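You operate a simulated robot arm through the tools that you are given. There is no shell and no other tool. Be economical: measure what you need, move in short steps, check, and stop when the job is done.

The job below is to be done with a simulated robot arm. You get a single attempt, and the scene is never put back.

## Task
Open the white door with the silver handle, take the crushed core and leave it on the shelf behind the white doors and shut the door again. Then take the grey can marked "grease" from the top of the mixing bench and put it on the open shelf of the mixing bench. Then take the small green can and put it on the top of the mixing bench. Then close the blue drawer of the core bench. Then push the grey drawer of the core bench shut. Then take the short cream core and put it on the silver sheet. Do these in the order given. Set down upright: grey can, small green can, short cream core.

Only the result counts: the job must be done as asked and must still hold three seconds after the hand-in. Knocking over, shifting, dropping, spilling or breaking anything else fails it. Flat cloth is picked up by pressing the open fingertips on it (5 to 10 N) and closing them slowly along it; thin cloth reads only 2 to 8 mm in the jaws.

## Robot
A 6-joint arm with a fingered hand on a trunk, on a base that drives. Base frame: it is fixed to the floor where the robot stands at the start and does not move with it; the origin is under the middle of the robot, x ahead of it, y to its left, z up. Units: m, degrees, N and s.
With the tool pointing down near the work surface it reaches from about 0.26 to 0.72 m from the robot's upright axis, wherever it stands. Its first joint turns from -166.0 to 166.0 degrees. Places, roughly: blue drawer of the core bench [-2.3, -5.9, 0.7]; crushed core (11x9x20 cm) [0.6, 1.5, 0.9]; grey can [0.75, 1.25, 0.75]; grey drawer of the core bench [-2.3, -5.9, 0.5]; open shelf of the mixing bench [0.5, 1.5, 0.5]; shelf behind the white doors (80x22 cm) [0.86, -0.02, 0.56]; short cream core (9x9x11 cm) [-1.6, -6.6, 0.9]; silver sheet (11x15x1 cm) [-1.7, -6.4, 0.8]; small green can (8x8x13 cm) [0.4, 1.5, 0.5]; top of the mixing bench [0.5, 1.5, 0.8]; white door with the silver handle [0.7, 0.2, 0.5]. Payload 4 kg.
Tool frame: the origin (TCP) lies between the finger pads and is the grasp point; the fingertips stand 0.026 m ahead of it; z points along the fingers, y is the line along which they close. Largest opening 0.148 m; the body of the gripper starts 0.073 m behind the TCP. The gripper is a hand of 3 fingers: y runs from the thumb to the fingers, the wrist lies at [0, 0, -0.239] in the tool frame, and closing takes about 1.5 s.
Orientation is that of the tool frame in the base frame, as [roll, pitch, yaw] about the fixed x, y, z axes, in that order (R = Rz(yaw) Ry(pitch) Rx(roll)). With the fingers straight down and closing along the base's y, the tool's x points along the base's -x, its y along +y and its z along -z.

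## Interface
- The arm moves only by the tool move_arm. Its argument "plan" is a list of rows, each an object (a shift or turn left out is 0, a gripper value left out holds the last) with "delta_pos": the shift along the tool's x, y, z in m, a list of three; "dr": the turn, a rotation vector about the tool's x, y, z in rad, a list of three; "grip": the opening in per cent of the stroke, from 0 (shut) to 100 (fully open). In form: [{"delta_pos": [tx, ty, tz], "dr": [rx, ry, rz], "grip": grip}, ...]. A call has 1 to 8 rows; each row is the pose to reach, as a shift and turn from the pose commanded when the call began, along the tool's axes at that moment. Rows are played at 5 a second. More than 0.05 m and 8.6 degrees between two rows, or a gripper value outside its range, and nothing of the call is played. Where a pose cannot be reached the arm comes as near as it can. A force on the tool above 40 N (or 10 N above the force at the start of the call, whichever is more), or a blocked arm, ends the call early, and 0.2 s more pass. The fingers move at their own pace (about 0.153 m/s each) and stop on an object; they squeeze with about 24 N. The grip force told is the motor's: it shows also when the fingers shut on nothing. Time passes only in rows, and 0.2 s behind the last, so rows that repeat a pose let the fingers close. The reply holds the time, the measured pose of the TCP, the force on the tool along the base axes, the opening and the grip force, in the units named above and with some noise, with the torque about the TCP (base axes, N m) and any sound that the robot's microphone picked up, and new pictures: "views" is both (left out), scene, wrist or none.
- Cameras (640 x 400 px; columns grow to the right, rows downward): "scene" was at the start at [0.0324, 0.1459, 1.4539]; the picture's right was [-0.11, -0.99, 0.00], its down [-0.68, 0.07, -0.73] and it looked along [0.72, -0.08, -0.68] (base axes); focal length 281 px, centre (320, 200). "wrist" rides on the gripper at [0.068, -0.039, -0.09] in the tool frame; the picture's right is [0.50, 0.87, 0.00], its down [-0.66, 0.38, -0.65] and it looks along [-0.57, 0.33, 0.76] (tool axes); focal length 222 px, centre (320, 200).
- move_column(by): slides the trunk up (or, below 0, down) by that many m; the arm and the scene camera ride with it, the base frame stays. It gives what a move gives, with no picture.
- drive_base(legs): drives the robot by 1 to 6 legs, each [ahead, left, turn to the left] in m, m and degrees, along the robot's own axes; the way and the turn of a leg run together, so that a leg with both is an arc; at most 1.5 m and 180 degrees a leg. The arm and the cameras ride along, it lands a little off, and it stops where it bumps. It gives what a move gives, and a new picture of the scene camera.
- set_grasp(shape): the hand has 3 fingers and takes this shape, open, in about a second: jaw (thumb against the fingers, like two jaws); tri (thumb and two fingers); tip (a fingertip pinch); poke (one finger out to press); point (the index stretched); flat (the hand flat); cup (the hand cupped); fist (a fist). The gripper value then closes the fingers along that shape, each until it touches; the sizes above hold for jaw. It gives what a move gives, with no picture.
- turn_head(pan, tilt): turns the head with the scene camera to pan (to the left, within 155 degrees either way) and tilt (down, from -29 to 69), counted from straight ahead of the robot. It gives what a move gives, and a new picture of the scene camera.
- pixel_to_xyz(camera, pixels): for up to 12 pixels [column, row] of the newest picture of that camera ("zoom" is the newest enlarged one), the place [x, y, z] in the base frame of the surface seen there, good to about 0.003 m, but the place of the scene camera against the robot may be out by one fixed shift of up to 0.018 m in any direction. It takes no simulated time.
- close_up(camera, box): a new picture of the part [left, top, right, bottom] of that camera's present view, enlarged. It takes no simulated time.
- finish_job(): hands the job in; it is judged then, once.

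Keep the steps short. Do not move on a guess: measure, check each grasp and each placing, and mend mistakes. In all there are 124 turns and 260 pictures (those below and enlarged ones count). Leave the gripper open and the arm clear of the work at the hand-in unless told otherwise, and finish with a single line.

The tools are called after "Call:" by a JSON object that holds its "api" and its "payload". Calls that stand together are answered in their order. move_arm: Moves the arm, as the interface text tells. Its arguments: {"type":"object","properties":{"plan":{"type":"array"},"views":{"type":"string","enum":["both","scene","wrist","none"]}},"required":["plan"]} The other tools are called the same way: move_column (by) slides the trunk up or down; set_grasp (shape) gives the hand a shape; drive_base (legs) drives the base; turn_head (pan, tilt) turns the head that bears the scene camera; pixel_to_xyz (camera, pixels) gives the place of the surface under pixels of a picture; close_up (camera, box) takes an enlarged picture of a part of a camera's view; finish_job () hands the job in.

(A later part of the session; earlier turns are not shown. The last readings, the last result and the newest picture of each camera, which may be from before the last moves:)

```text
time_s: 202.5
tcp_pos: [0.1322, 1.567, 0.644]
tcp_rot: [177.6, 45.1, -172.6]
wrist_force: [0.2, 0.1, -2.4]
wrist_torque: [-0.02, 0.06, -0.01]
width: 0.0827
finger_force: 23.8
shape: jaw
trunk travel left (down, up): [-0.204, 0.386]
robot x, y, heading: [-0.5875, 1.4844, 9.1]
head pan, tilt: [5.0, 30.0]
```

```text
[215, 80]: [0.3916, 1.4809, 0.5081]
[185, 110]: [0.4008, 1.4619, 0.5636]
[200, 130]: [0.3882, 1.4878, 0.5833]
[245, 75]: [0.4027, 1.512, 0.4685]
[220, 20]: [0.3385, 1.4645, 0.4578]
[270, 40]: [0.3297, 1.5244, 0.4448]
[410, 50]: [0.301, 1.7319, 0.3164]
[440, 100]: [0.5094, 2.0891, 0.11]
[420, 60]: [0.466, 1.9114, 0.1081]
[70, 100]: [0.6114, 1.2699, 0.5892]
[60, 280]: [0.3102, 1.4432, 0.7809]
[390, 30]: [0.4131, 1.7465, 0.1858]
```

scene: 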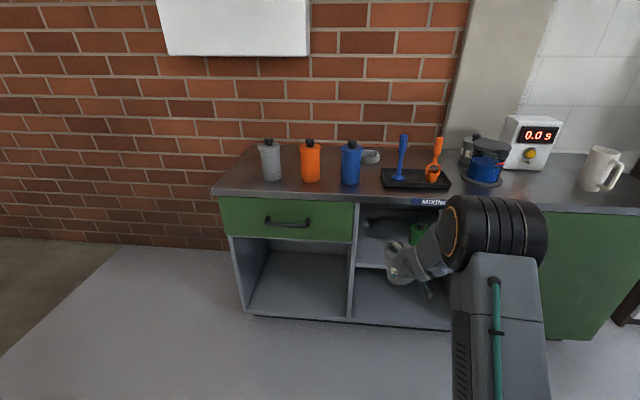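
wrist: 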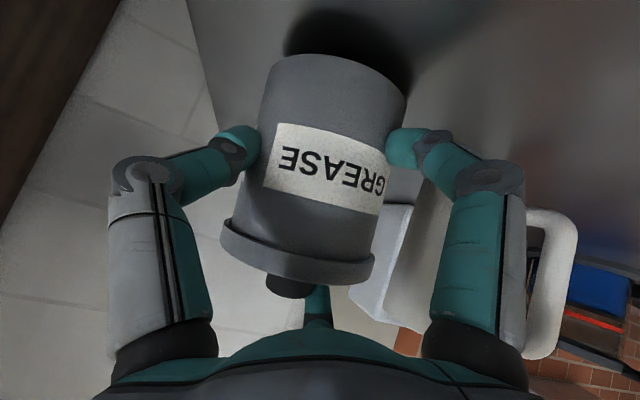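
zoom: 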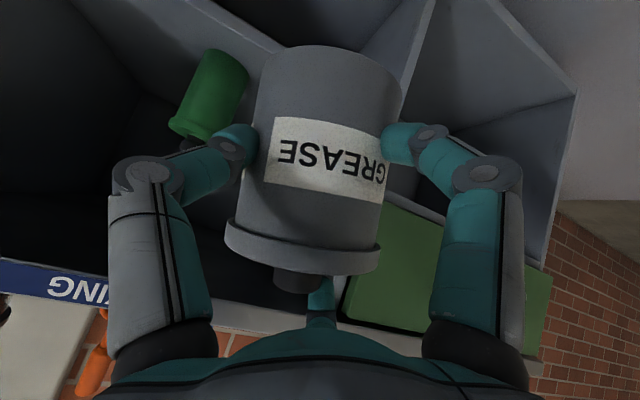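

The shelf top is at z≈0.468, its front edge at x≈0.335, the divider at y≈1.735 and the green can's axis near (0.425, 1.48). I'll place the grey can at about (0.415, 1.625): lower to 3 cm clearance and drive in.

Call:
{"api": "move_column", "payload": {"by": -0.068}}

Call:
{"api": "drive_base", "payload": {"legs": [[0.1, 0.013, 0], [0.189, 0, 0]]}}

Call:
{"api": "close_up", "payload": {"camera": "wrist", "box": [0, 0, 640, 400]}}

```text
time_s: 203.6
tcp_pos: [0.1312, 1.5664, 0.5767]
tcp_rot: [177.6, 45.2, -172.6]
wrist_force: [0.4, 0.3, -2.4]
wrist_torque: [0.0, 0.06, 0.02]
width: 0.0828
finger_force: 24.1
shape: jaw
trunk travel left (down, up): [-0.136, 0.454]
robot x, y, heading: [-0.5862, 1.49, 9.2]
head pan, tilt: [5.0, 30.0]
```

```text
time_s: 205.9
tcp_pos: [0.4157, 1.626, 0.5767]
tcp_rot: [177.6, 45.1, -172.7]
wrist_force: [-0.2, -0.6, -1.7]
wrist_torque: [-0.01, 0.06, -0.01]
width: 0.0826
finger_force: 24.4
shape: jaw
trunk travel left (down, up): [-0.136, 0.454]
robot x, y, heading: [-0.302, 1.5475, 9.2]
head pan, tilt: [5.0, 30.0]
```

scene: 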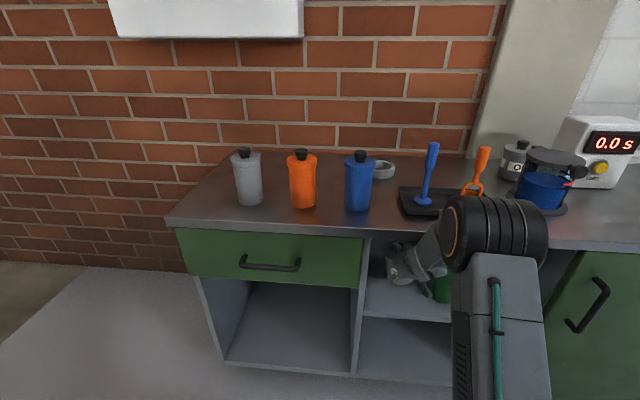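

```text
1.00 times, centred on (320, 200) of wrist (not enlarged: the box is as wide or as high as the picture)
```

zoom: 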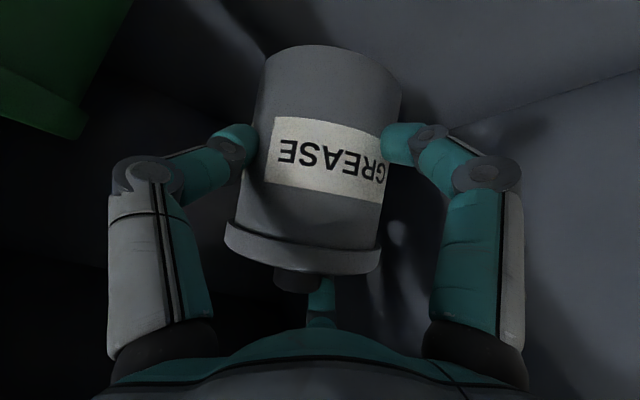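

Positioned as planned. I lower in small steps and read the force.

Call:
{"api": "move_column", "payload": {"by": -0.022}}

Call:
{"api": "move_column", "payload": {"by": -0.005}}

Call:
{"api": "move_column", "payload": {"by": -0.004}}

```text
time_s: 206.5
tcp_pos: [0.4155, 1.626, 0.554]
tcp_rot: [177.6, 45.1, -172.6]
wrist_force: [-0.2, 0.6, -1.2]
wrist_torque: [-0.03, 0.06, 0.0]
width: 0.0826
finger_force: 23.9
shape: jaw
trunk travel left (down, up): [-0.114, 0.476]
robot x, y, heading: [-0.3033, 1.5443, 9.0]
head pan, tilt: [5.0, 30.0]
```

```text
time_s: 207.1
tcp_pos: [0.4148, 1.6248, 0.549]
tcp_rot: [177.6, 45.1, -172.6]
wrist_force: [0.4, -0.7, -1.1]
wrist_torque: [-0.02, 0.04, 0.0]
width: 0.0827
finger_force: 23.9
shape: jaw
trunk travel left (down, up): [-0.109, 0.481]
robot x, y, heading: [-0.3071, 1.5462, 8.9]
head pan, tilt: [5.0, 30.0]
```

```text
time_s: 207.6
tcp_pos: [0.4152, 1.6267, 0.545]
tcp_rot: [177.7, 45.1, -172.5]
wrist_force: [-0.1, 0.9, -2.3]
wrist_torque: [0.01, 0.11, -0.01]
width: 0.0827
finger_force: 24.0
shape: jaw
trunk travel left (down, up): [-0.105, 0.485]
robot x, y, heading: [-0.3004, 1.5439, 9.0]
head pan, tilt: [5.0, 30.0]
```

Call:
{"api": "move_column", "payload": {"by": -0.005}}

Call:
{"api": "move_column", "payload": {"by": -0.003}}

Call:
{"api": "close_up", "payload": {"camera": "wrist", "box": [0, 0, 640, 400]}}

```text
time_s: 208.2
tcp_pos: [0.4152, 1.6262, 0.5403]
tcp_rot: [177.7, 45.2, -172.5]
wrist_force: [-2.2, -0.4, 3.7]
wrist_torque: [0.12, 0.01, -0.01]
width: 0.0825
finger_force: 24.4
shape: jaw
trunk travel left (down, up): [-0.1, 0.49]
robot x, y, heading: [-0.3035, 1.5434, 8.9]
head pan, tilt: [5.0, 30.0]
```

```text
time_s: 208.7
tcp_pos: [0.4144, 1.6246, 0.5402]
tcp_rot: [177.6, 45.4, -172.6]
wrist_force: [-1.0, -2.7, 12.3]
wrist_torque: [0.36, -0.29, 0.01]
width: 0.0823
finger_force: 24.3
shape: jaw
trunk travel left (down, up): [-0.097, 0.493]
robot x, y, heading: [-0.3001, 1.5444, 9.0]
head pan, tilt: [5.0, 30.0]
```

```text
1.00 times, centred on (320, 200) of wrist (not enlarged: the box is as wide or as high as the picture)
```

zoom: 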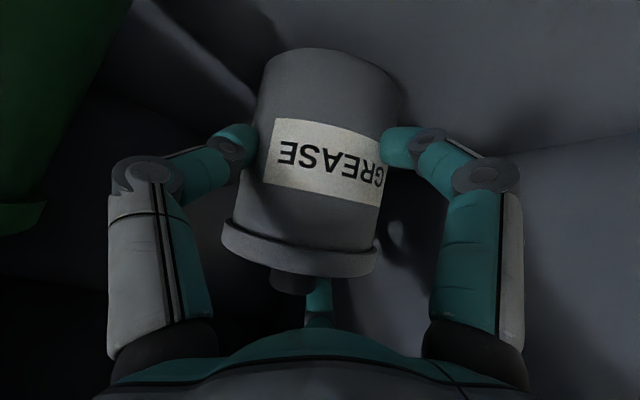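

The can stands on the shelf (12 N). I open to 70 % and withdraw along the tool axis.

Call:
{"api": "move_arm", "payload": {"plan": [{"grip": 60}, {"grip": 65}, {"grip": 72}, {"grip": 72}, {"delta_pos": [0, 0, -0.03]}, {"delta_pos": [0, 0, -0.06]}, {"delta_pos": [0, 0, -0.1]}, {"delta_pos": [0, 0, -0.13]}], "views": "both"}}

```text
time_s: 210.5
tcp_pos: [0.3231, 1.6092, 0.6282]
tcp_rot: [177.7, 45.0, -172.7]
wrist_force: [-0.4, 0.0, -0.8]
wrist_torque: [-0.02, 0.02, -0.01]
width: 0.1066
finger_force: 0.1
shape: jaw
trunk travel left (down, up): [-0.097, 0.493]
robot x, y, heading: [-0.3037, 1.5461, 9.1]
head pan, tilt: [5.0, 30.0]
```

scene: 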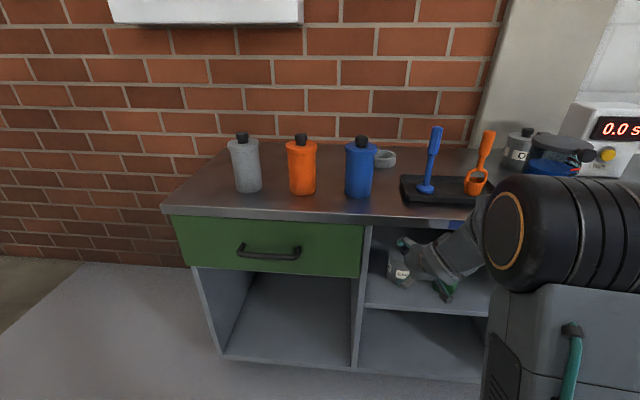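
wrist: 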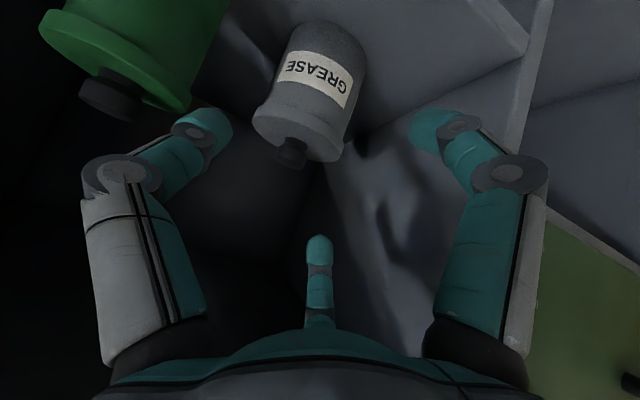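

The grey can stands upright on the shelf. I measure the green can from here, then back off.

Call:
{"api": "pixel_to_xyz", "payload": {"camera": "wrist", "pixels": [[110, 95], [120, 110], [60, 40], [180, 95], [130, 70], [150, 30], [200, 50], [215, 10], [90, 20]]}}

Call:
{"api": "drive_base", "payload": {"legs": [[-0.16, 0, 0], [0, -0.13, 0]]}}

Call:
{"api": "close_up", "payload": {"camera": "wrist", "box": [0, 0, 640, 400]}}

```text
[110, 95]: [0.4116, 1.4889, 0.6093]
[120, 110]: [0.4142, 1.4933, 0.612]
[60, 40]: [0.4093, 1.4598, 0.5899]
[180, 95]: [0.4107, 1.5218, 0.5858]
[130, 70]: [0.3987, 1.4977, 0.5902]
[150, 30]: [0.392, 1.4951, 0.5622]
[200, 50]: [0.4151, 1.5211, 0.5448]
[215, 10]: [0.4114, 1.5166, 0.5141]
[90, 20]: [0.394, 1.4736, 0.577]
```

```text
time_s: 212.8
tcp_pos: [0.1854, 1.455, 0.6297]
tcp_rot: [177.6, 45.2, -172.7]
wrist_force: [-0.1, 0.1, 0.0]
wrist_torque: [0.03, -0.01, -0.01]
width: 0.1064
finger_force: 0.0
shape: jaw
trunk travel left (down, up): [-0.097, 0.493]
robot x, y, heading: [-0.4418, 1.3911, 9.1]
head pan, tilt: [5.0, 30.0]
```

scene: 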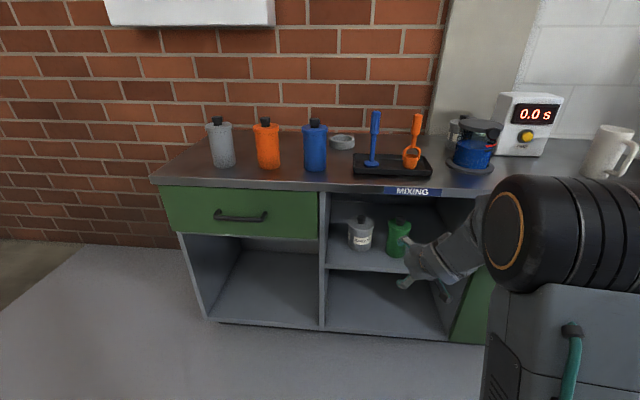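

```text
1.00 times, centred on (320, 200) of wrist (not enlarged: the box is as wide or as high as the picture)
```

zoom: 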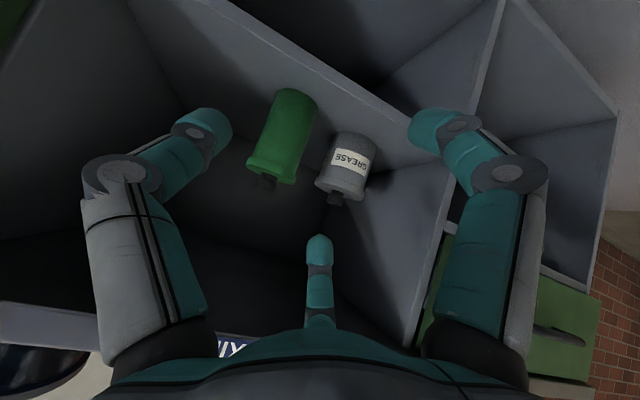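

The green can's axis is at about (0.425, 1.490), rim z 0.588. I drive to the pre-grasp, advance 0.12 m along the tool, and close.

Call:
{"api": "drive_base", "payload": {"legs": [[0.157, -0.004, 0]]}}

Call:
{"api": "move_column", "payload": {"by": 0.01}}

Call:
{"api": "move_arm", "payload": {"plan": [{"delta_pos": [0, 0, 0.03]}, {"delta_pos": [0, 0, 0.06]}, {"delta_pos": [0, 0, 0.09]}, {"delta_pos": [0, 0, 0.118]}, {"delta_pos": [0, 0, 0.118]}], "views": "wrist"}}

```text
time_s: 214.2
tcp_pos: [0.3411, 1.4752, 0.6288]
tcp_rot: [177.6, 45.1, -172.7]
wrist_force: [-0.3, 0.5, 0.0]
wrist_torque: [0.01, 0.02, 0.01]
width: 0.1062
finger_force: 0.0
shape: jaw
trunk travel left (down, up): [-0.097, 0.493]
robot x, y, heading: [-0.2869, 1.4145, 9.0]
head pan, tilt: [5.0, 30.0]
```

scene: 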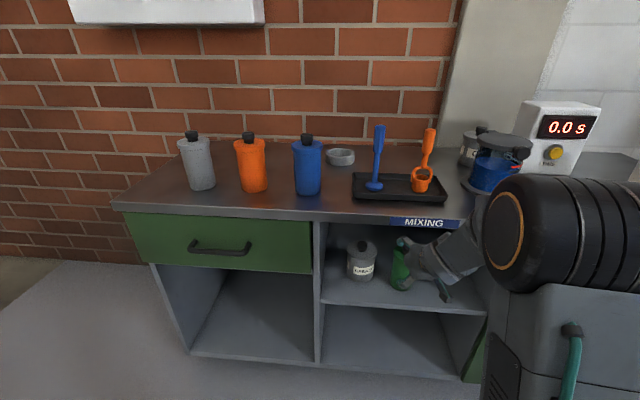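

```text
time_s: 214.8
tcp_pos: [0.3407, 1.475, 0.6387]
tcp_rot: [177.6, 45.1, -172.7]
wrist_force: [-0.5, -0.8, -0.1]
wrist_torque: [0.02, 0.03, -0.02]
width: 0.1067
finger_force: 0.1
shape: jaw
trunk travel left (down, up): [-0.107, 0.483]
robot x, y, heading: [-0.2821, 1.4133, 9.0]
head pan, tilt: [5.0, 30.0]
```

```text
time_s: 215.9
tcp_pos: [0.4229, 1.4909, 0.5557]
tcp_rot: [177.6, 45.3, -172.7]
wrist_force: [0.2, 0.4, -0.4]
wrist_torque: [0.02, 0.01, 0.0]
width: 0.1069
finger_force: 0.1
shape: jaw
trunk travel left (down, up): [-0.107, 0.483]
robot x, y, heading: [-0.2892, 1.4109, 8.7]
head pan, tilt: [5.0, 30.0]
```

wrist: 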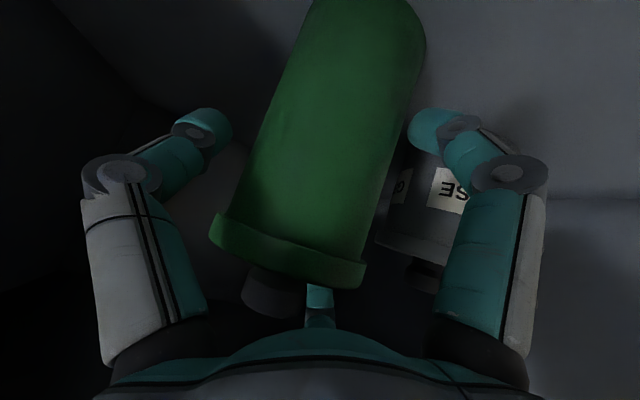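

The can is well between the fingers. I close, lift 3 cm, back out, drive right, and raise the trunk.

Call:
{"api": "move_arm", "payload": {"plan": [{"grip": 45}, {"grip": 0}, {"grip": 0}, {"grip": 0}, {"grip": 0}], "views": "none"}}

Call:
{"api": "move_column", "payload": {"by": 0.03}}

Call:
{"api": "drive_base", "payload": {"legs": [[-0.25, 0, 0], [0, -0.704, 0]]}}

Call:
{"api": "move_column", "payload": {"by": 0.335}}

Call:
{"api": "close_up", "payload": {"camera": "wrist", "box": [0, 0, 640, 400]}}

```text
time_s: 217.2
tcp_pos: [0.4227, 1.4905, 0.5566]
tcp_rot: [177.7, 45.1, -172.7]
wrist_force: [-2.3, -0.6, 5.4]
wrist_torque: [-0.12, 0.5, -0.08]
width: 0.0733
finger_force: 23.6
shape: jaw
trunk travel left (down, up): [-0.107, 0.483]
robot x, y, heading: [-0.2839, 1.4129, 8.9]
head pan, tilt: [5.0, 30.0]
```

```text
time_s: 217.9
tcp_pos: [0.4233, 1.49, 0.5855]
tcp_rot: [177.5, 45.2, -172.7]
wrist_force: [-0.3, -0.5, -5.3]
wrist_torque: [0.05, 0.02, 0.0]
width: 0.069
finger_force: 24.2
shape: jaw
trunk travel left (down, up): [-0.137, 0.453]
robot x, y, heading: [-0.2834, 1.4122, 9.0]
head pan, tilt: [5.0, 30.0]
```

```text
time_s: 223.2
tcp_pos: [0.287, 0.7587, 0.5849]
tcp_rot: [177.6, 45.1, -172.4]
wrist_force: [-0.1, 0.4, -4.6]
wrist_torque: [0.05, 0.0, -0.01]
width: 0.0691
finger_force: 23.7
shape: jaw
trunk travel left (down, up): [-0.137, 0.453]
robot x, y, heading: [-0.42, 0.6806, 9.2]
head pan, tilt: [5.0, 30.0]
```

scene: 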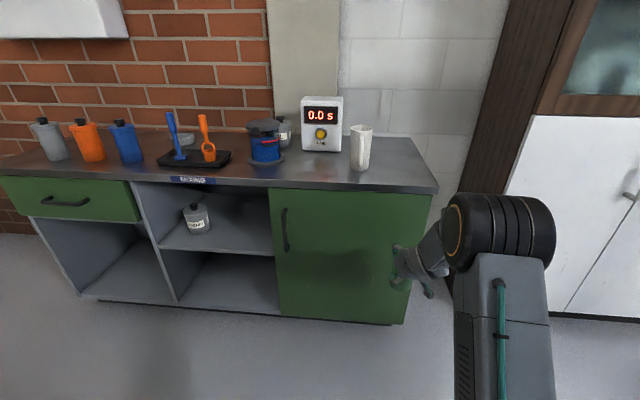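

```text
time_s: 226.5
tcp_pos: [0.2866, 0.76, 0.9203]
tcp_rot: [177.7, 45.0, -172.3]
wrist_force: [0.1, 0.1, -3.8]
wrist_torque: [0.01, 0.04, -0.03]
width: 0.0693
finger_force: 24.3
shape: jaw
trunk travel left (down, up): [-0.472, 0.118]
robot x, y, heading: [-0.4214, 0.6774, 9.6]
head pan, tilt: [5.0, 30.0]
```

```text
1.00 times, centred on (320, 200) of wrist (not enlarged: the box is as wide or as high as the picture)
```

zoom: 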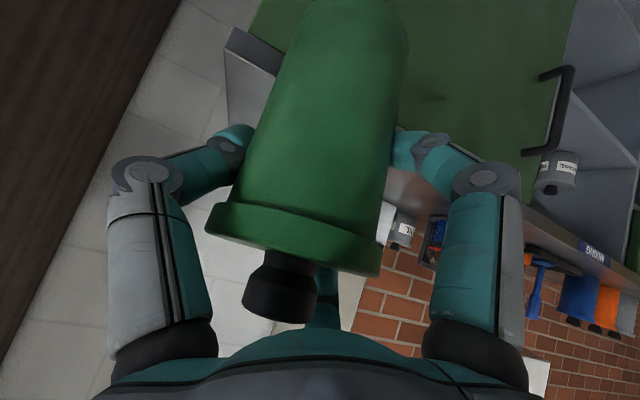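

The green can is held and the grey can stands on the shelf. I drive forward 0.215 m over the bench top and lower.

Call:
{"api": "drive_base", "payload": {"legs": [[0.215, 0, 0]]}}

Call:
{"api": "move_column", "payload": {"by": -0.022}}

Call:
{"api": "move_column", "payload": {"by": -0.006}}

Call:
{"api": "move_column", "payload": {"by": -0.004}}

```text
time_s: 228.1
tcp_pos: [0.4999, 0.7943, 0.92]
tcp_rot: [177.6, 45.0, -172.5]
wrist_force: [0.5, 0.5, -4.8]
wrist_torque: [0.02, -0.01, -0.04]
width: 0.069
finger_force: 24.4
shape: jaw
trunk travel left (down, up): [-0.472, 0.118]
robot x, y, heading: [-0.2104, 0.7125, 9.3]
head pan, tilt: [5.0, 30.0]
```

scene: 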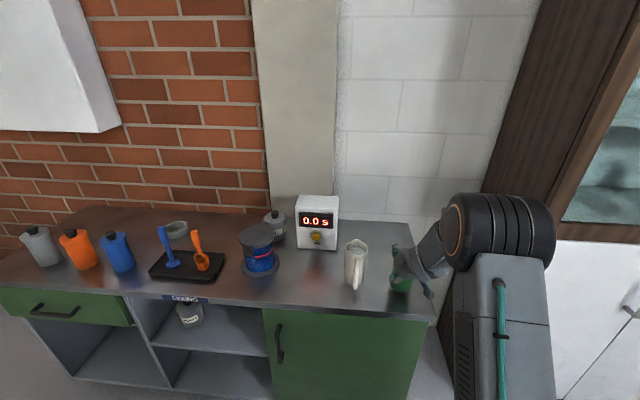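

```text
time_s: 228.8
tcp_pos: [0.4993, 0.7935, 0.9012]
tcp_rot: [177.7, 45.4, -172.3]
wrist_force: [2.1, -1.2, 13.9]
wrist_torque: [-0.33, 0.13, 0.07]
width: 0.0687
finger_force: 24.3
shape: jaw
trunk travel left (down, up): [-0.45, 0.14]
robot x, y, heading: [-0.2114, 0.7105, 9.1]
head pan, tilt: [5.0, 30.0]
```

```text
time_s: 229.5
tcp_pos: [0.5009, 0.7929, 0.8996]
tcp_rot: [177.7, 46.0, -172.1]
wrist_force: [-3.5, -1.9, 14.3]
wrist_torque: [-0.43, 0.6, 0.03]
width: 0.07
finger_force: 24.4
shape: jaw
trunk travel left (down, up): [-0.444, 0.146]
robot x, y, heading: [-0.2099, 0.7149, 9.3]
head pan, tilt: [5.0, 30.0]
stopped: the force on the tool passed its limit at 41 N (the readings are from after the stop); the commanded pose is now the measured one
```

```text
time_s: 230.0
tcp_pos: [0.5016, 0.794, 0.8987]
tcp_rot: [177.8, 46.2, -172.1]
wrist_force: [2.4, -3.0, 35.1]
wrist_torque: [-0.82, 0.48, 0.15]
width: 0.0705
finger_force: 23.8
shape: jaw
trunk travel left (down, up): [-0.44, 0.15]
robot x, y, heading: [-0.206, 0.7116, 9.3]
head pan, tilt: [5.0, 30.0]
```

It stands on the bench (pressed to 35 N). I ease up 5 mm, open slowly, and withdraw along the tool axis.

Call:
{"api": "move_column", "payload": {"by": 0.006}}

Call:
{"api": "move_arm", "payload": {"plan": [{"grip": 52}, {"grip": 58}, {"grip": 66}, {"grip": 74}, {"grip": 74}, {"grip": 74}], "views": "both"}}

```text
time_s: 230.6
tcp_pos: [0.4997, 0.7933, 0.9002]
tcp_rot: [177.7, 45.8, -172.4]
wrist_force: [2.6, -3.9, 20.0]
wrist_torque: [-0.68, 0.14, 0.11]
width: 0.0698
finger_force: 23.8
shape: jaw
trunk travel left (down, up): [-0.446, 0.144]
robot x, y, heading: [-0.2061, 0.7123, 9.2]
head pan, tilt: [5.0, 30.0]
```

```text
time_s: 232.0
tcp_pos: [0.5015, 0.7939, 0.8998]
tcp_rot: [177.7, 45.7, -172.2]
wrist_force: [-0.3, 0.0, 0.7]
wrist_torque: [0.01, -0.01, 0.02]
width: 0.1094
finger_force: 0.0
shape: jaw
trunk travel left (down, up): [-0.446, 0.144]
robot x, y, heading: [-0.2099, 0.712, 9.4]
head pan, tilt: [5.0, 30.0]
```

scene: 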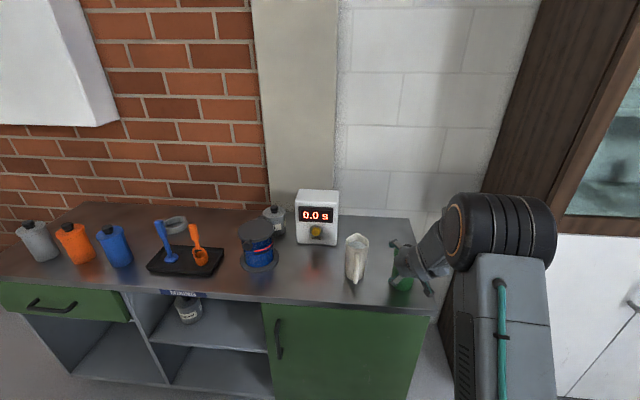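
wrist: 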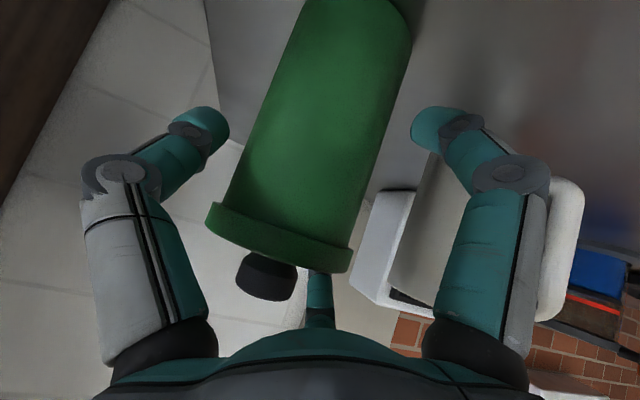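

The can stands free. I withdraw along the tool axis and then back away from the bench.

Call:
{"api": "move_arm", "payload": {"plan": [{"delta_pos": [0, 0, -0.03]}, {"delta_pos": [0, 0, -0.06]}, {"delta_pos": [0, 0, -0.1]}, {"delta_pos": [0, 0, -0.14]}], "views": "none"}}

Call:
{"api": "drive_base", "payload": {"legs": [[-0.3, 0, 0]]}}

Call:
{"api": "turn_head", "payload": {"pan": -130, "tilt": 15}}

Call:
{"api": "close_up", "payload": {"camera": "scene", "box": [0, 0, 640, 400]}}

```text
time_s: 233.0
tcp_pos: [0.4027, 0.7722, 0.9958]
tcp_rot: [177.7, 45.6, -172.2]
wrist_force: [0.0, -0.5, 0.4]
wrist_torque: [0.02, 0.0, 0.01]
width: 0.109
finger_force: 0.2
shape: jaw
trunk travel left (down, up): [-0.446, 0.144]
robot x, y, heading: [-0.2116, 0.7086, 9.3]
head pan, tilt: [5.0, 30.0]
```

```text
time_s: 235.0
tcp_pos: [0.1071, 0.7246, 0.9975]
tcp_rot: [177.7, 45.7, -172.3]
wrist_force: [0.3, 0.8, -0.1]
wrist_torque: [-0.01, 0.0, -0.01]
width: 0.1089
finger_force: 0.0
shape: jaw
trunk travel left (down, up): [-0.446, 0.144]
robot x, y, heading: [-0.5087, 0.6632, 9.2]
head pan, tilt: [5.0, 30.0]
```

scene: 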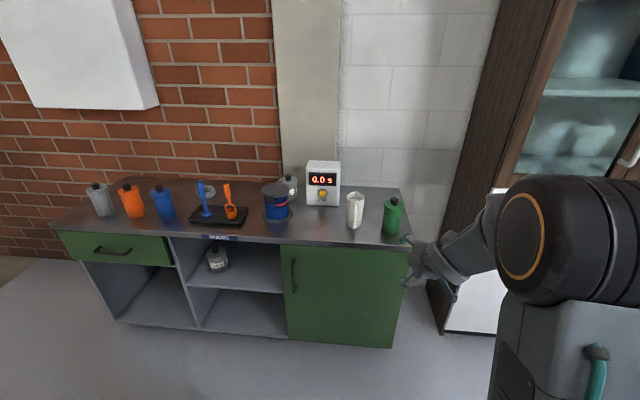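

```text
time_s: 237.2
tcp_pos: [0.1074, 0.7258, 0.9954]
tcp_rot: [177.7, 45.8, -172.2]
wrist_force: [0.4, -0.8, 0.1]
wrist_torque: [0.0, 0.01, 0.01]
width: 0.1093
finger_force: 0.0
shape: jaw
trunk travel left (down, up): [-0.446, 0.144]
robot x, y, heading: [-0.5056, 0.6651, 9.6]
head pan, tilt: [-130.0, 15.0]
```

scene: 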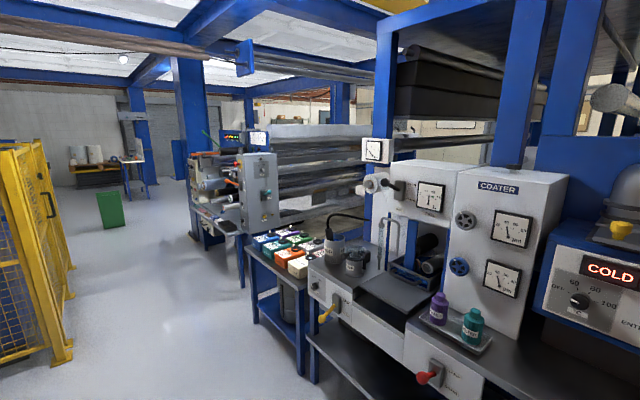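

```text
1.00 times, centred on (320, 200) of scene (not enlarged: the box is as wide or as high as the picture)
```

zoom: 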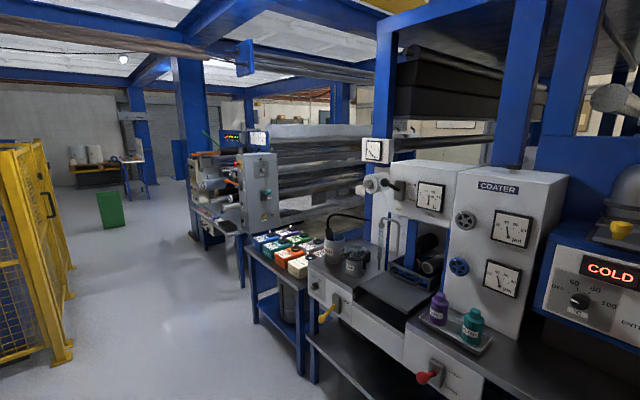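

Both cans stand as asked. Next, the core bench down the aisle. I measure the aisle to plan the drive.

Call:
{"api": "pixel_to_xyz", "payload": {"camera": "scene", "pixels": [[68, 358], [74, 295], [150, 300], [245, 285], [300, 374], [190, 235], [225, 255], [110, 228], [150, 195], [165, 180], [200, 205], [190, 150]]}}

Call:
{"api": "close_up", "payload": {"camera": "scene", "box": [60, 110, 340, 290]}}

```text
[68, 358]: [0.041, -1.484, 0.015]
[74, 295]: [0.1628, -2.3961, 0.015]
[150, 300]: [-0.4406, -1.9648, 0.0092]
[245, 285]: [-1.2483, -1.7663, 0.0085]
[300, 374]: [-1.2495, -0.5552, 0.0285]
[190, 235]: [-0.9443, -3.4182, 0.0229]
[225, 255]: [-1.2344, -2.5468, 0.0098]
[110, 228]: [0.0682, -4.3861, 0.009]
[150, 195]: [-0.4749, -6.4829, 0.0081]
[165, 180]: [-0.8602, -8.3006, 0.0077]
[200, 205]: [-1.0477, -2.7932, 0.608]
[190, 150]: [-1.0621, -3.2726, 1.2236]
```

```text
2.22 times, centred on (200, 200) of scene
```

zoom: 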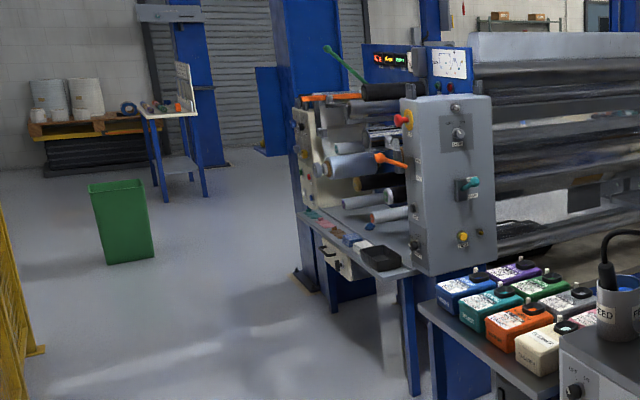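

The aisle is clear between x≈-0.9 and 0.04. I turn to face down it and drive 5.4 m, then look toward the core bench.

Call:
{"api": "drive_base", "payload": {"legs": [[0, 0, -99.4], [1.5, 0, 0], [1.5, 0, 0], [1.5, 0, 0], [0.7, 0, 0]]}}

Call:
{"api": "turn_head", "payload": {"pan": -50, "tilt": 25}}

Call:
{"api": "pixel_to_xyz", "payload": {"camera": "scene", "pixels": [[160, 200], [320, 200], [480, 200], [160, 300], [320, 300], [480, 300], [100, 250], [400, 250], [250, 150], [560, 250]]}}

```text
time_s: 266.3
tcp_pos: [-0.6475, -5.1486, 0.9973]
tcp_rot: [177.8, 45.6, 86.9]
wrist_force: [-0.2, -0.2, 1.2]
wrist_torque: [-0.04, 0.0, -0.01]
width: 0.1092
finger_force: 0.1
shape: jaw
trunk travel left (down, up): [-0.446, 0.144]
robot x, y, heading: [-0.5908, -4.5323, -91.7]
head pan, tilt: [-130.0, 15.0]
```

scene: 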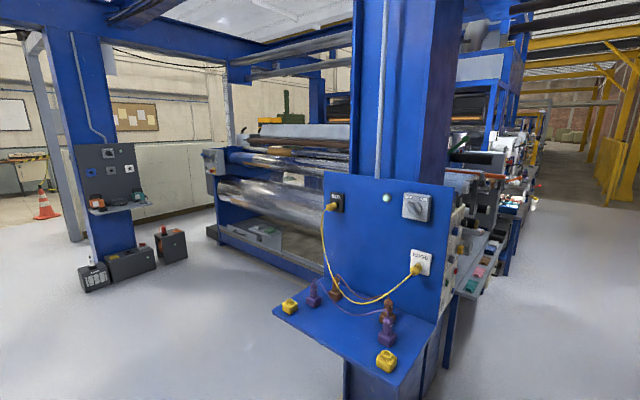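

```text
time_s: 267.8
tcp_pos: [-0.6472, -5.1481, 0.9967]
tcp_rot: [177.7, 45.6, 86.9]
wrist_force: [0.2, 0.6, -0.1]
wrist_torque: [-0.01, -0.02, 0.01]
width: 0.1093
finger_force: 0.0
shape: jaw
trunk travel left (down, up): [-0.446, 0.144]
robot x, y, heading: [-0.5913, -4.5388, -91.6]
head pan, tilt: [-50.0, 25.0]
```

scene: 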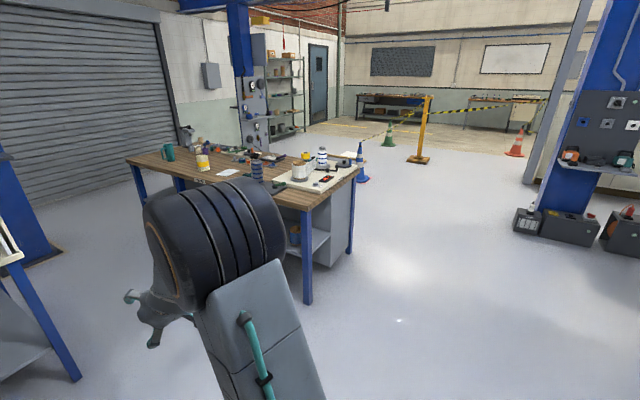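

```text
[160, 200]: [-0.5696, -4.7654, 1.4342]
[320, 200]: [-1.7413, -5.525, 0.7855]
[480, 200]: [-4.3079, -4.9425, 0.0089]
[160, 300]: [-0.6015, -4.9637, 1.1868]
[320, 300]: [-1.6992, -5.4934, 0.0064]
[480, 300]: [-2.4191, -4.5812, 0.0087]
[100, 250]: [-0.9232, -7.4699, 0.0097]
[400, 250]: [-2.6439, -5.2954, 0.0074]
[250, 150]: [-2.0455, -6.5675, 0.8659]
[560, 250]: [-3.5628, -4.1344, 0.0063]
```

I see the wooden-topped core bench. I measure its corners and take an enlarged picture.

Call:
{"api": "pixel_to_xyz", "payload": {"camera": "scene", "pixels": [[357, 170], [308, 208], [132, 160], [185, 146], [308, 175], [302, 172], [170, 150], [203, 163], [352, 250], [308, 300], [340, 240], [322, 165]]}}

Call:
{"api": "close_up", "payload": {"camera": "scene", "box": [110, 110, 390, 300]}}

```text
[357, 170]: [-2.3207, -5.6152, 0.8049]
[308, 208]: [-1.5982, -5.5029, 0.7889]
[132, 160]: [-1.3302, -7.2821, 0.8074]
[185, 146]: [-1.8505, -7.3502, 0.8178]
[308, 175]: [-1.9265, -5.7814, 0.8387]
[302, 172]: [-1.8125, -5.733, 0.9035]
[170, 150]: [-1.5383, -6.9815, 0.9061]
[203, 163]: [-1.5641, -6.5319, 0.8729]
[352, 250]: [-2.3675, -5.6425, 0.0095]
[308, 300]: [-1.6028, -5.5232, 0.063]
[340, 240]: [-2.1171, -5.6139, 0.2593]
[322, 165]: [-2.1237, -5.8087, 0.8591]
```

```text
2.11 times, centred on (250, 205) of scene
```

zoom: 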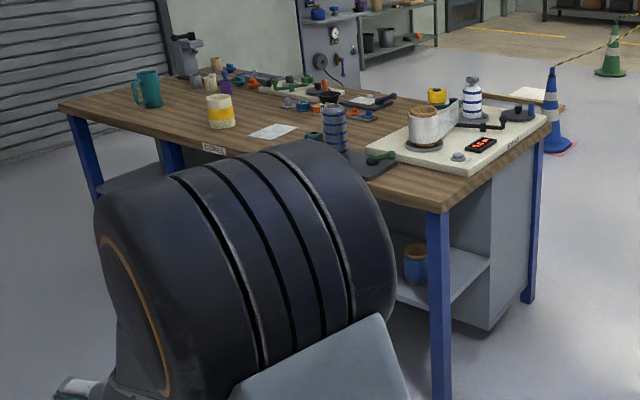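

The cream core and sheet are on the east side; the drawers are on the west side. I measure the blue cone and drive round the north end of the bench, then look at the west side.

Call:
{"api": "pixel_to_xyz", "payload": {"camera": "scene", "pixels": [[361, 181], [368, 178], [353, 165], [388, 145]]}}

Call:
{"api": "drive_base", "payload": {"legs": [[0.15, 0, 0], [0, -1.3, 0], [0, -1.1, 0]]}}

Call:
{"api": "turn_head", "payload": {"pan": 25, "tilt": 30}}

Call:
{"api": "close_up", "payload": {"camera": "scene", "box": [0, 0, 640, 400]}}

```text
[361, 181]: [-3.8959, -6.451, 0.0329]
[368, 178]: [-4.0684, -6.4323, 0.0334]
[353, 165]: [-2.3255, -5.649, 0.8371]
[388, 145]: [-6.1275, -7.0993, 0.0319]
```

```text
time_s: 280.6
tcp_pos: [-3.042, -5.2707, 0.9972]
tcp_rot: [177.7, 45.8, 88.6]
wrist_force: [-0.3, 0.5, -0.1]
wrist_torque: [0.01, -0.05, -0.01]
width: 0.1092
finger_force: 0.0
shape: jaw
trunk travel left (down, up): [-0.446, 0.144]
robot x, y, heading: [-3.0032, -4.6585, -90.2]
head pan, tilt: [-50.0, 25.0]
```

scene: 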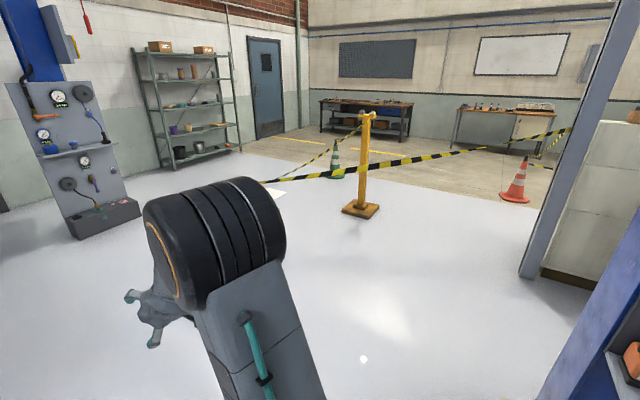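

```text
time_s: 282.1
tcp_pos: [-3.0418, -5.27, 0.9967]
tcp_rot: [177.6, 45.7, 88.6]
wrist_force: [-0.5, -0.3, -0.4]
wrist_torque: [-0.01, 0.01, -0.03]
width: 0.1093
finger_force: 0.0
shape: jaw
trunk travel left (down, up): [-0.446, 0.144]
robot x, y, heading: [-3.0058, -4.6569, -89.8]
head pan, tilt: [25.0, 30.0]
```

scene: 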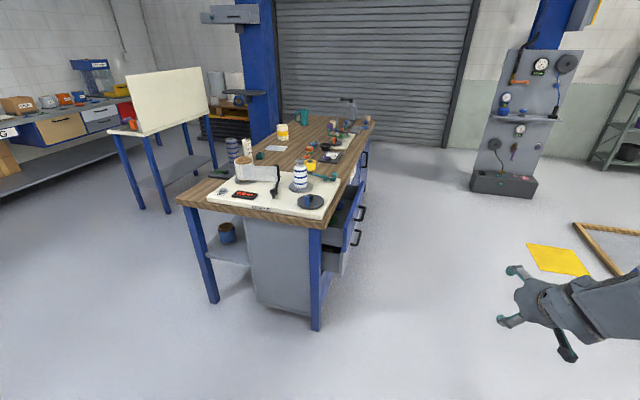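

```text
1.00 times, centred on (320, 200) of scene (not enlarged: the box is as wide or as high as the picture)
```

zoom: 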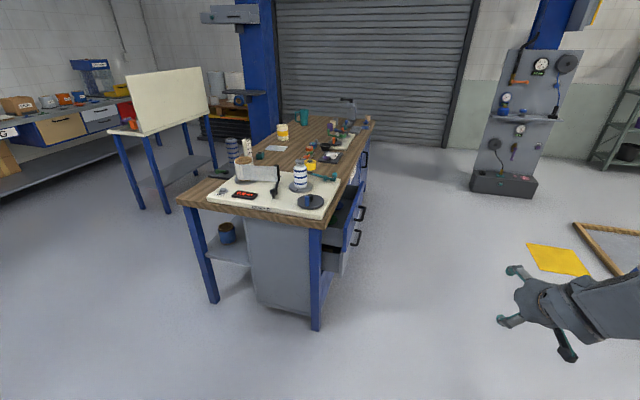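

The drawers are on the right side of the bench in view. I enlarge and measure them.

Call:
{"api": "close_up", "payload": {"camera": "scene", "box": [300, 130, 400, 290]}}

Call:
{"api": "pixel_to_xyz", "payload": {"camera": "scene", "pixels": [[362, 213], [356, 238], [349, 200], [345, 240], [335, 262], [364, 160], [340, 210], [330, 225], [352, 222], [313, 240], [368, 125], [350, 255]]}}

```text
2.50 times, centred on (350, 210) of scene
```

zoom: 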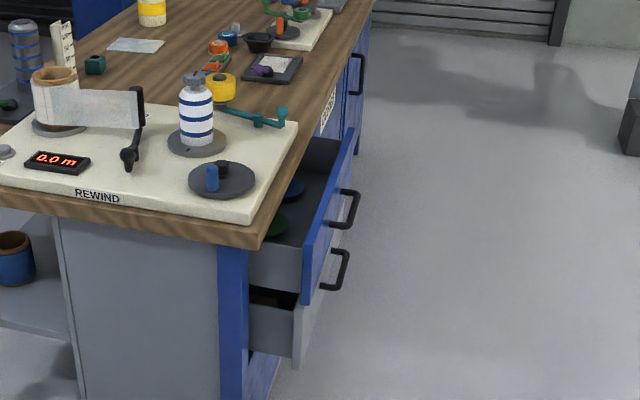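

```text
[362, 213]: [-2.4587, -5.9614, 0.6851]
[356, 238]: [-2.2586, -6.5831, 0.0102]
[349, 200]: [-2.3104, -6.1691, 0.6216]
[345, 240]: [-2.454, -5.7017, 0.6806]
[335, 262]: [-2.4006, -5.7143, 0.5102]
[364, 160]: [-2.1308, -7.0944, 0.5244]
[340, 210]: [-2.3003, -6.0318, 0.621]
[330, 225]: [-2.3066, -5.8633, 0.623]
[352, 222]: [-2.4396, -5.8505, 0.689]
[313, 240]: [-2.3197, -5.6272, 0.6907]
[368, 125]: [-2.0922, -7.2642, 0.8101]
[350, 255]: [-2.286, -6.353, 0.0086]
```

The blue drawer's front is at x≈-2.44 (z≈0.68) and the grey one's at x≈-2.40 (z≈0.51). I drive to face them, close the fingers, and lower to the blue drawer's height.

Call:
{"api": "drive_base", "payload": {"legs": [[1.27, -0.255, 0], [0, 0, 98.4]]}}

Call:
{"api": "move_arm", "payload": {"plan": [{"grip": 0}, {"grip": 0}, {"grip": 0}, {"grip": 0}], "views": "none"}}

Call:
{"api": "move_column", "payload": {"by": -0.32}}

Call:
{"api": "turn_head", "payload": {"pan": 15, "tilt": 30}}

Call:
{"api": "pixel_to_xyz", "payload": {"camera": "scene", "pixels": [[280, 150], [280, 200], [280, 230], [300, 200], [320, 170], [320, 200], [320, 230], [340, 200], [250, 200], [220, 200], [360, 230], [300, 250]]}}

```text
time_s: 292.7
tcp_pos: [-2.6441, -5.8706, 0.9964]
tcp_rot: [177.7, 45.6, -173.5]
wrist_force: [-0.2, 0.2, -0.7]
wrist_torque: [0.0, 0.01, -0.01]
width: 0.1092
finger_force: 0.0
shape: jaw
trunk travel left (down, up): [-0.446, 0.144]
robot x, y, heading: [-3.2596, -5.9208, 8.2]
head pan, tilt: [25.0, 30.0]
```

scene: 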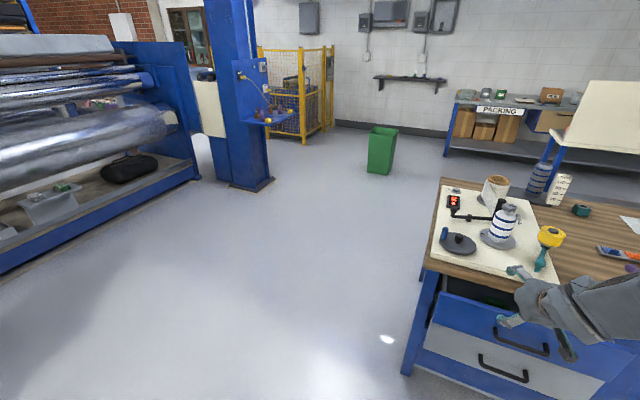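

```text
time_s: 293.7
tcp_pos: [-2.6454, -5.8717, 0.9965]
tcp_rot: [177.7, 45.7, -173.3]
wrist_force: [0.0, 0.6, 0.6]
wrist_torque: [0.0, 0.0, 0.0]
width: 0.0
finger_force: 23.8
shape: jaw
trunk travel left (down, up): [-0.446, 0.144]
robot x, y, heading: [-3.2587, -5.9211, 8.2]
head pan, tilt: [25.0, 30.0]
```

```text
time_s: 296.9
tcp_pos: [-2.6451, -5.8723, 0.678]
tcp_rot: [177.7, 45.8, -173.3]
wrist_force: [0.1, -0.6, 0.6]
wrist_torque: [-0.02, 0.01, 0.03]
width: 0.0001
finger_force: 24.2
shape: jaw
trunk travel left (down, up): [-0.126, 0.464]
robot x, y, heading: [-3.254, -5.9273, 8.2]
head pan, tilt: [25.0, 30.0]
```

```text
time_s: 297.6
tcp_pos: [-2.6443, -5.8729, 0.6764]
tcp_rot: [177.7, 45.8, -173.4]
wrist_force: [0.4, -0.1, 0.0]
wrist_torque: [0.02, 0.02, 0.02]
width: 0.0002
finger_force: 24.1
shape: jaw
trunk travel left (down, up): [-0.126, 0.464]
robot x, y, heading: [-3.2585, -5.919, 8.2]
head pan, tilt: [15.0, 30.0]
```

scene: 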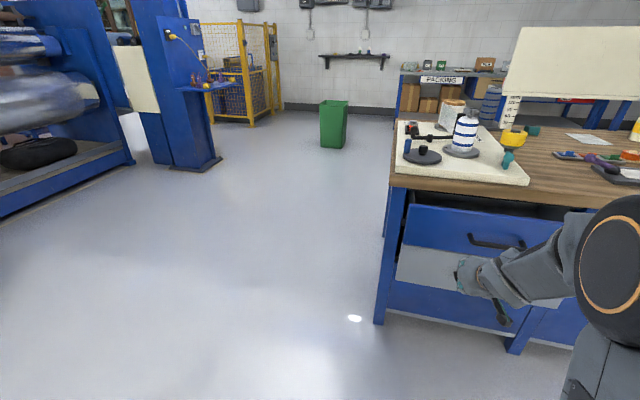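

```text
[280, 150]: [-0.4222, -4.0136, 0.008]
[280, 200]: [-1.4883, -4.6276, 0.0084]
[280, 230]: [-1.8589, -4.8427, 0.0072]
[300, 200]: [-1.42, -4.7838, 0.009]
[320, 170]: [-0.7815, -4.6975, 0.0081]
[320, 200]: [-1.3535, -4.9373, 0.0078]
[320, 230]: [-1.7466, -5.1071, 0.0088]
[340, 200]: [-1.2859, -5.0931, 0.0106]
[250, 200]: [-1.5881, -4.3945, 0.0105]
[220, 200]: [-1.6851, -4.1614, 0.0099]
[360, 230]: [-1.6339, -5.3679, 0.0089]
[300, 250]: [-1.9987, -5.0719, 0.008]
```

The hand is in front of the blue drawer, left of its handle. I push forward in three legs.

Call:
{"api": "drive_base", "payload": {"legs": [[0.27, 0, 0]]}}

Call:
{"api": "drive_base", "payload": {"legs": [[0.03, 0, 0]]}}

Call:
{"api": "drive_base", "payload": {"legs": [[0.02, 0, 0]]}}

Call:
{"api": "close_up", "payload": {"camera": "scene", "box": [320, 150, 640, 350]}}

```text
time_s: 299.5
tcp_pos: [-2.3746, -5.8326, 0.6767]
tcp_rot: [177.7, 45.7, -173.2]
wrist_force: [0.1, -0.2, 0.3]
wrist_torque: [0.0, -0.03, -0.01]
width: 0.0002
finger_force: 23.5
shape: jaw
trunk travel left (down, up): [-0.126, 0.464]
robot x, y, heading: [-2.9895, -5.8826, 8.2]
head pan, tilt: [15.0, 30.0]
```

scene: 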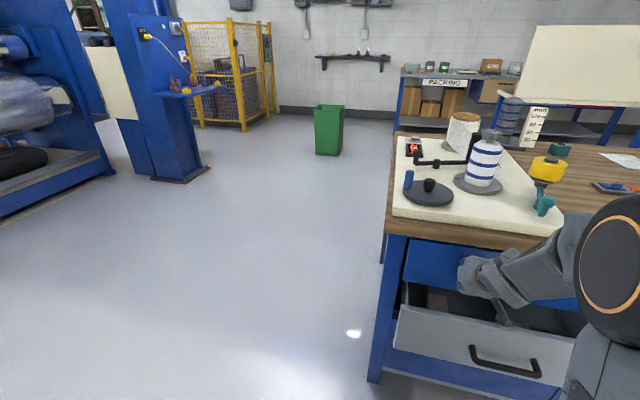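

```text
time_s: 300.4
tcp_pos: [-2.3549, -5.8307, 0.6738]
tcp_rot: [177.8, 45.0, -173.6]
wrist_force: [-8.5, -1.0, 1.6]
wrist_torque: [0.0, 0.06, 0.03]
width: 0.0
finger_force: 23.9
shape: jaw
trunk travel left (down, up): [-0.126, 0.464]
robot x, y, heading: [-2.966, -5.8789, 8.1]
head pan, tilt: [15.0, 30.0]
stopped in leg 1: the force on the tool passed its limit at 55 N (the readings are from after the stop); the commanded pose is now the measured one
```

scene: 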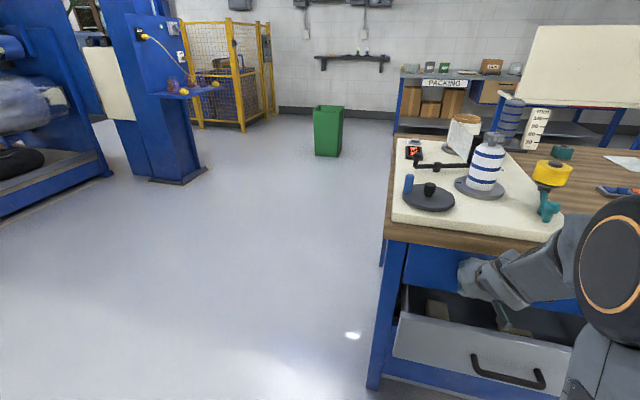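

```text
time_s: 301.2
tcp_pos: [-2.353, -5.8301, 0.6704]
tcp_rot: [177.7, 44.3, -174.1]
wrist_force: [-9.9, -0.2, 1.8]
wrist_torque: [-0.04, 0.03, 0.06]
width: 0.0001
finger_force: 23.6
shape: jaw
trunk travel left (down, up): [-0.126, 0.464]
robot x, y, heading: [-2.9638, -5.8769, 8.1]
head pan, tilt: [15.0, 30.0]
stopped in leg 1: the force on the tool passed its limit at 62 N (the readings are from after the stop); the commanded pose is now the measured one
```

scene: 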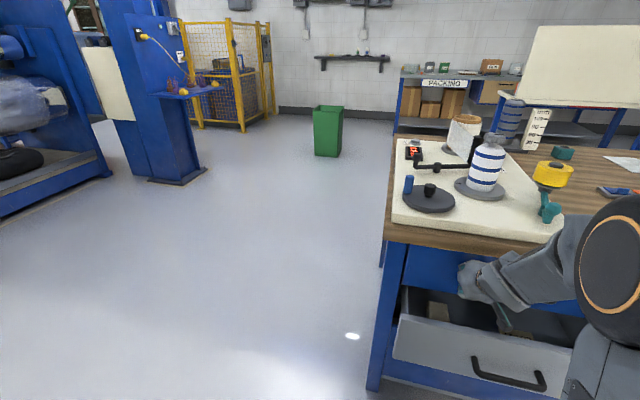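

```text
2.00 times, centred on (480, 250) of scene
```

zoom: 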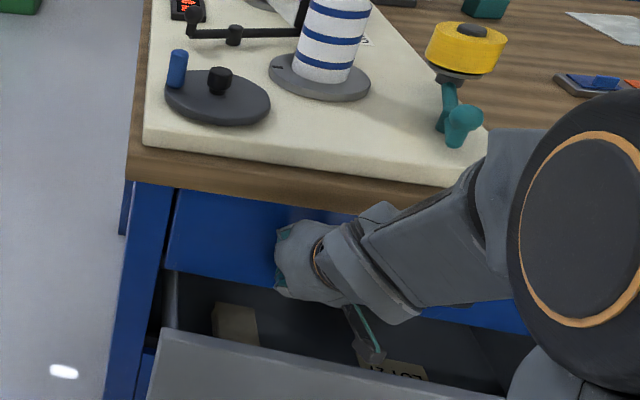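

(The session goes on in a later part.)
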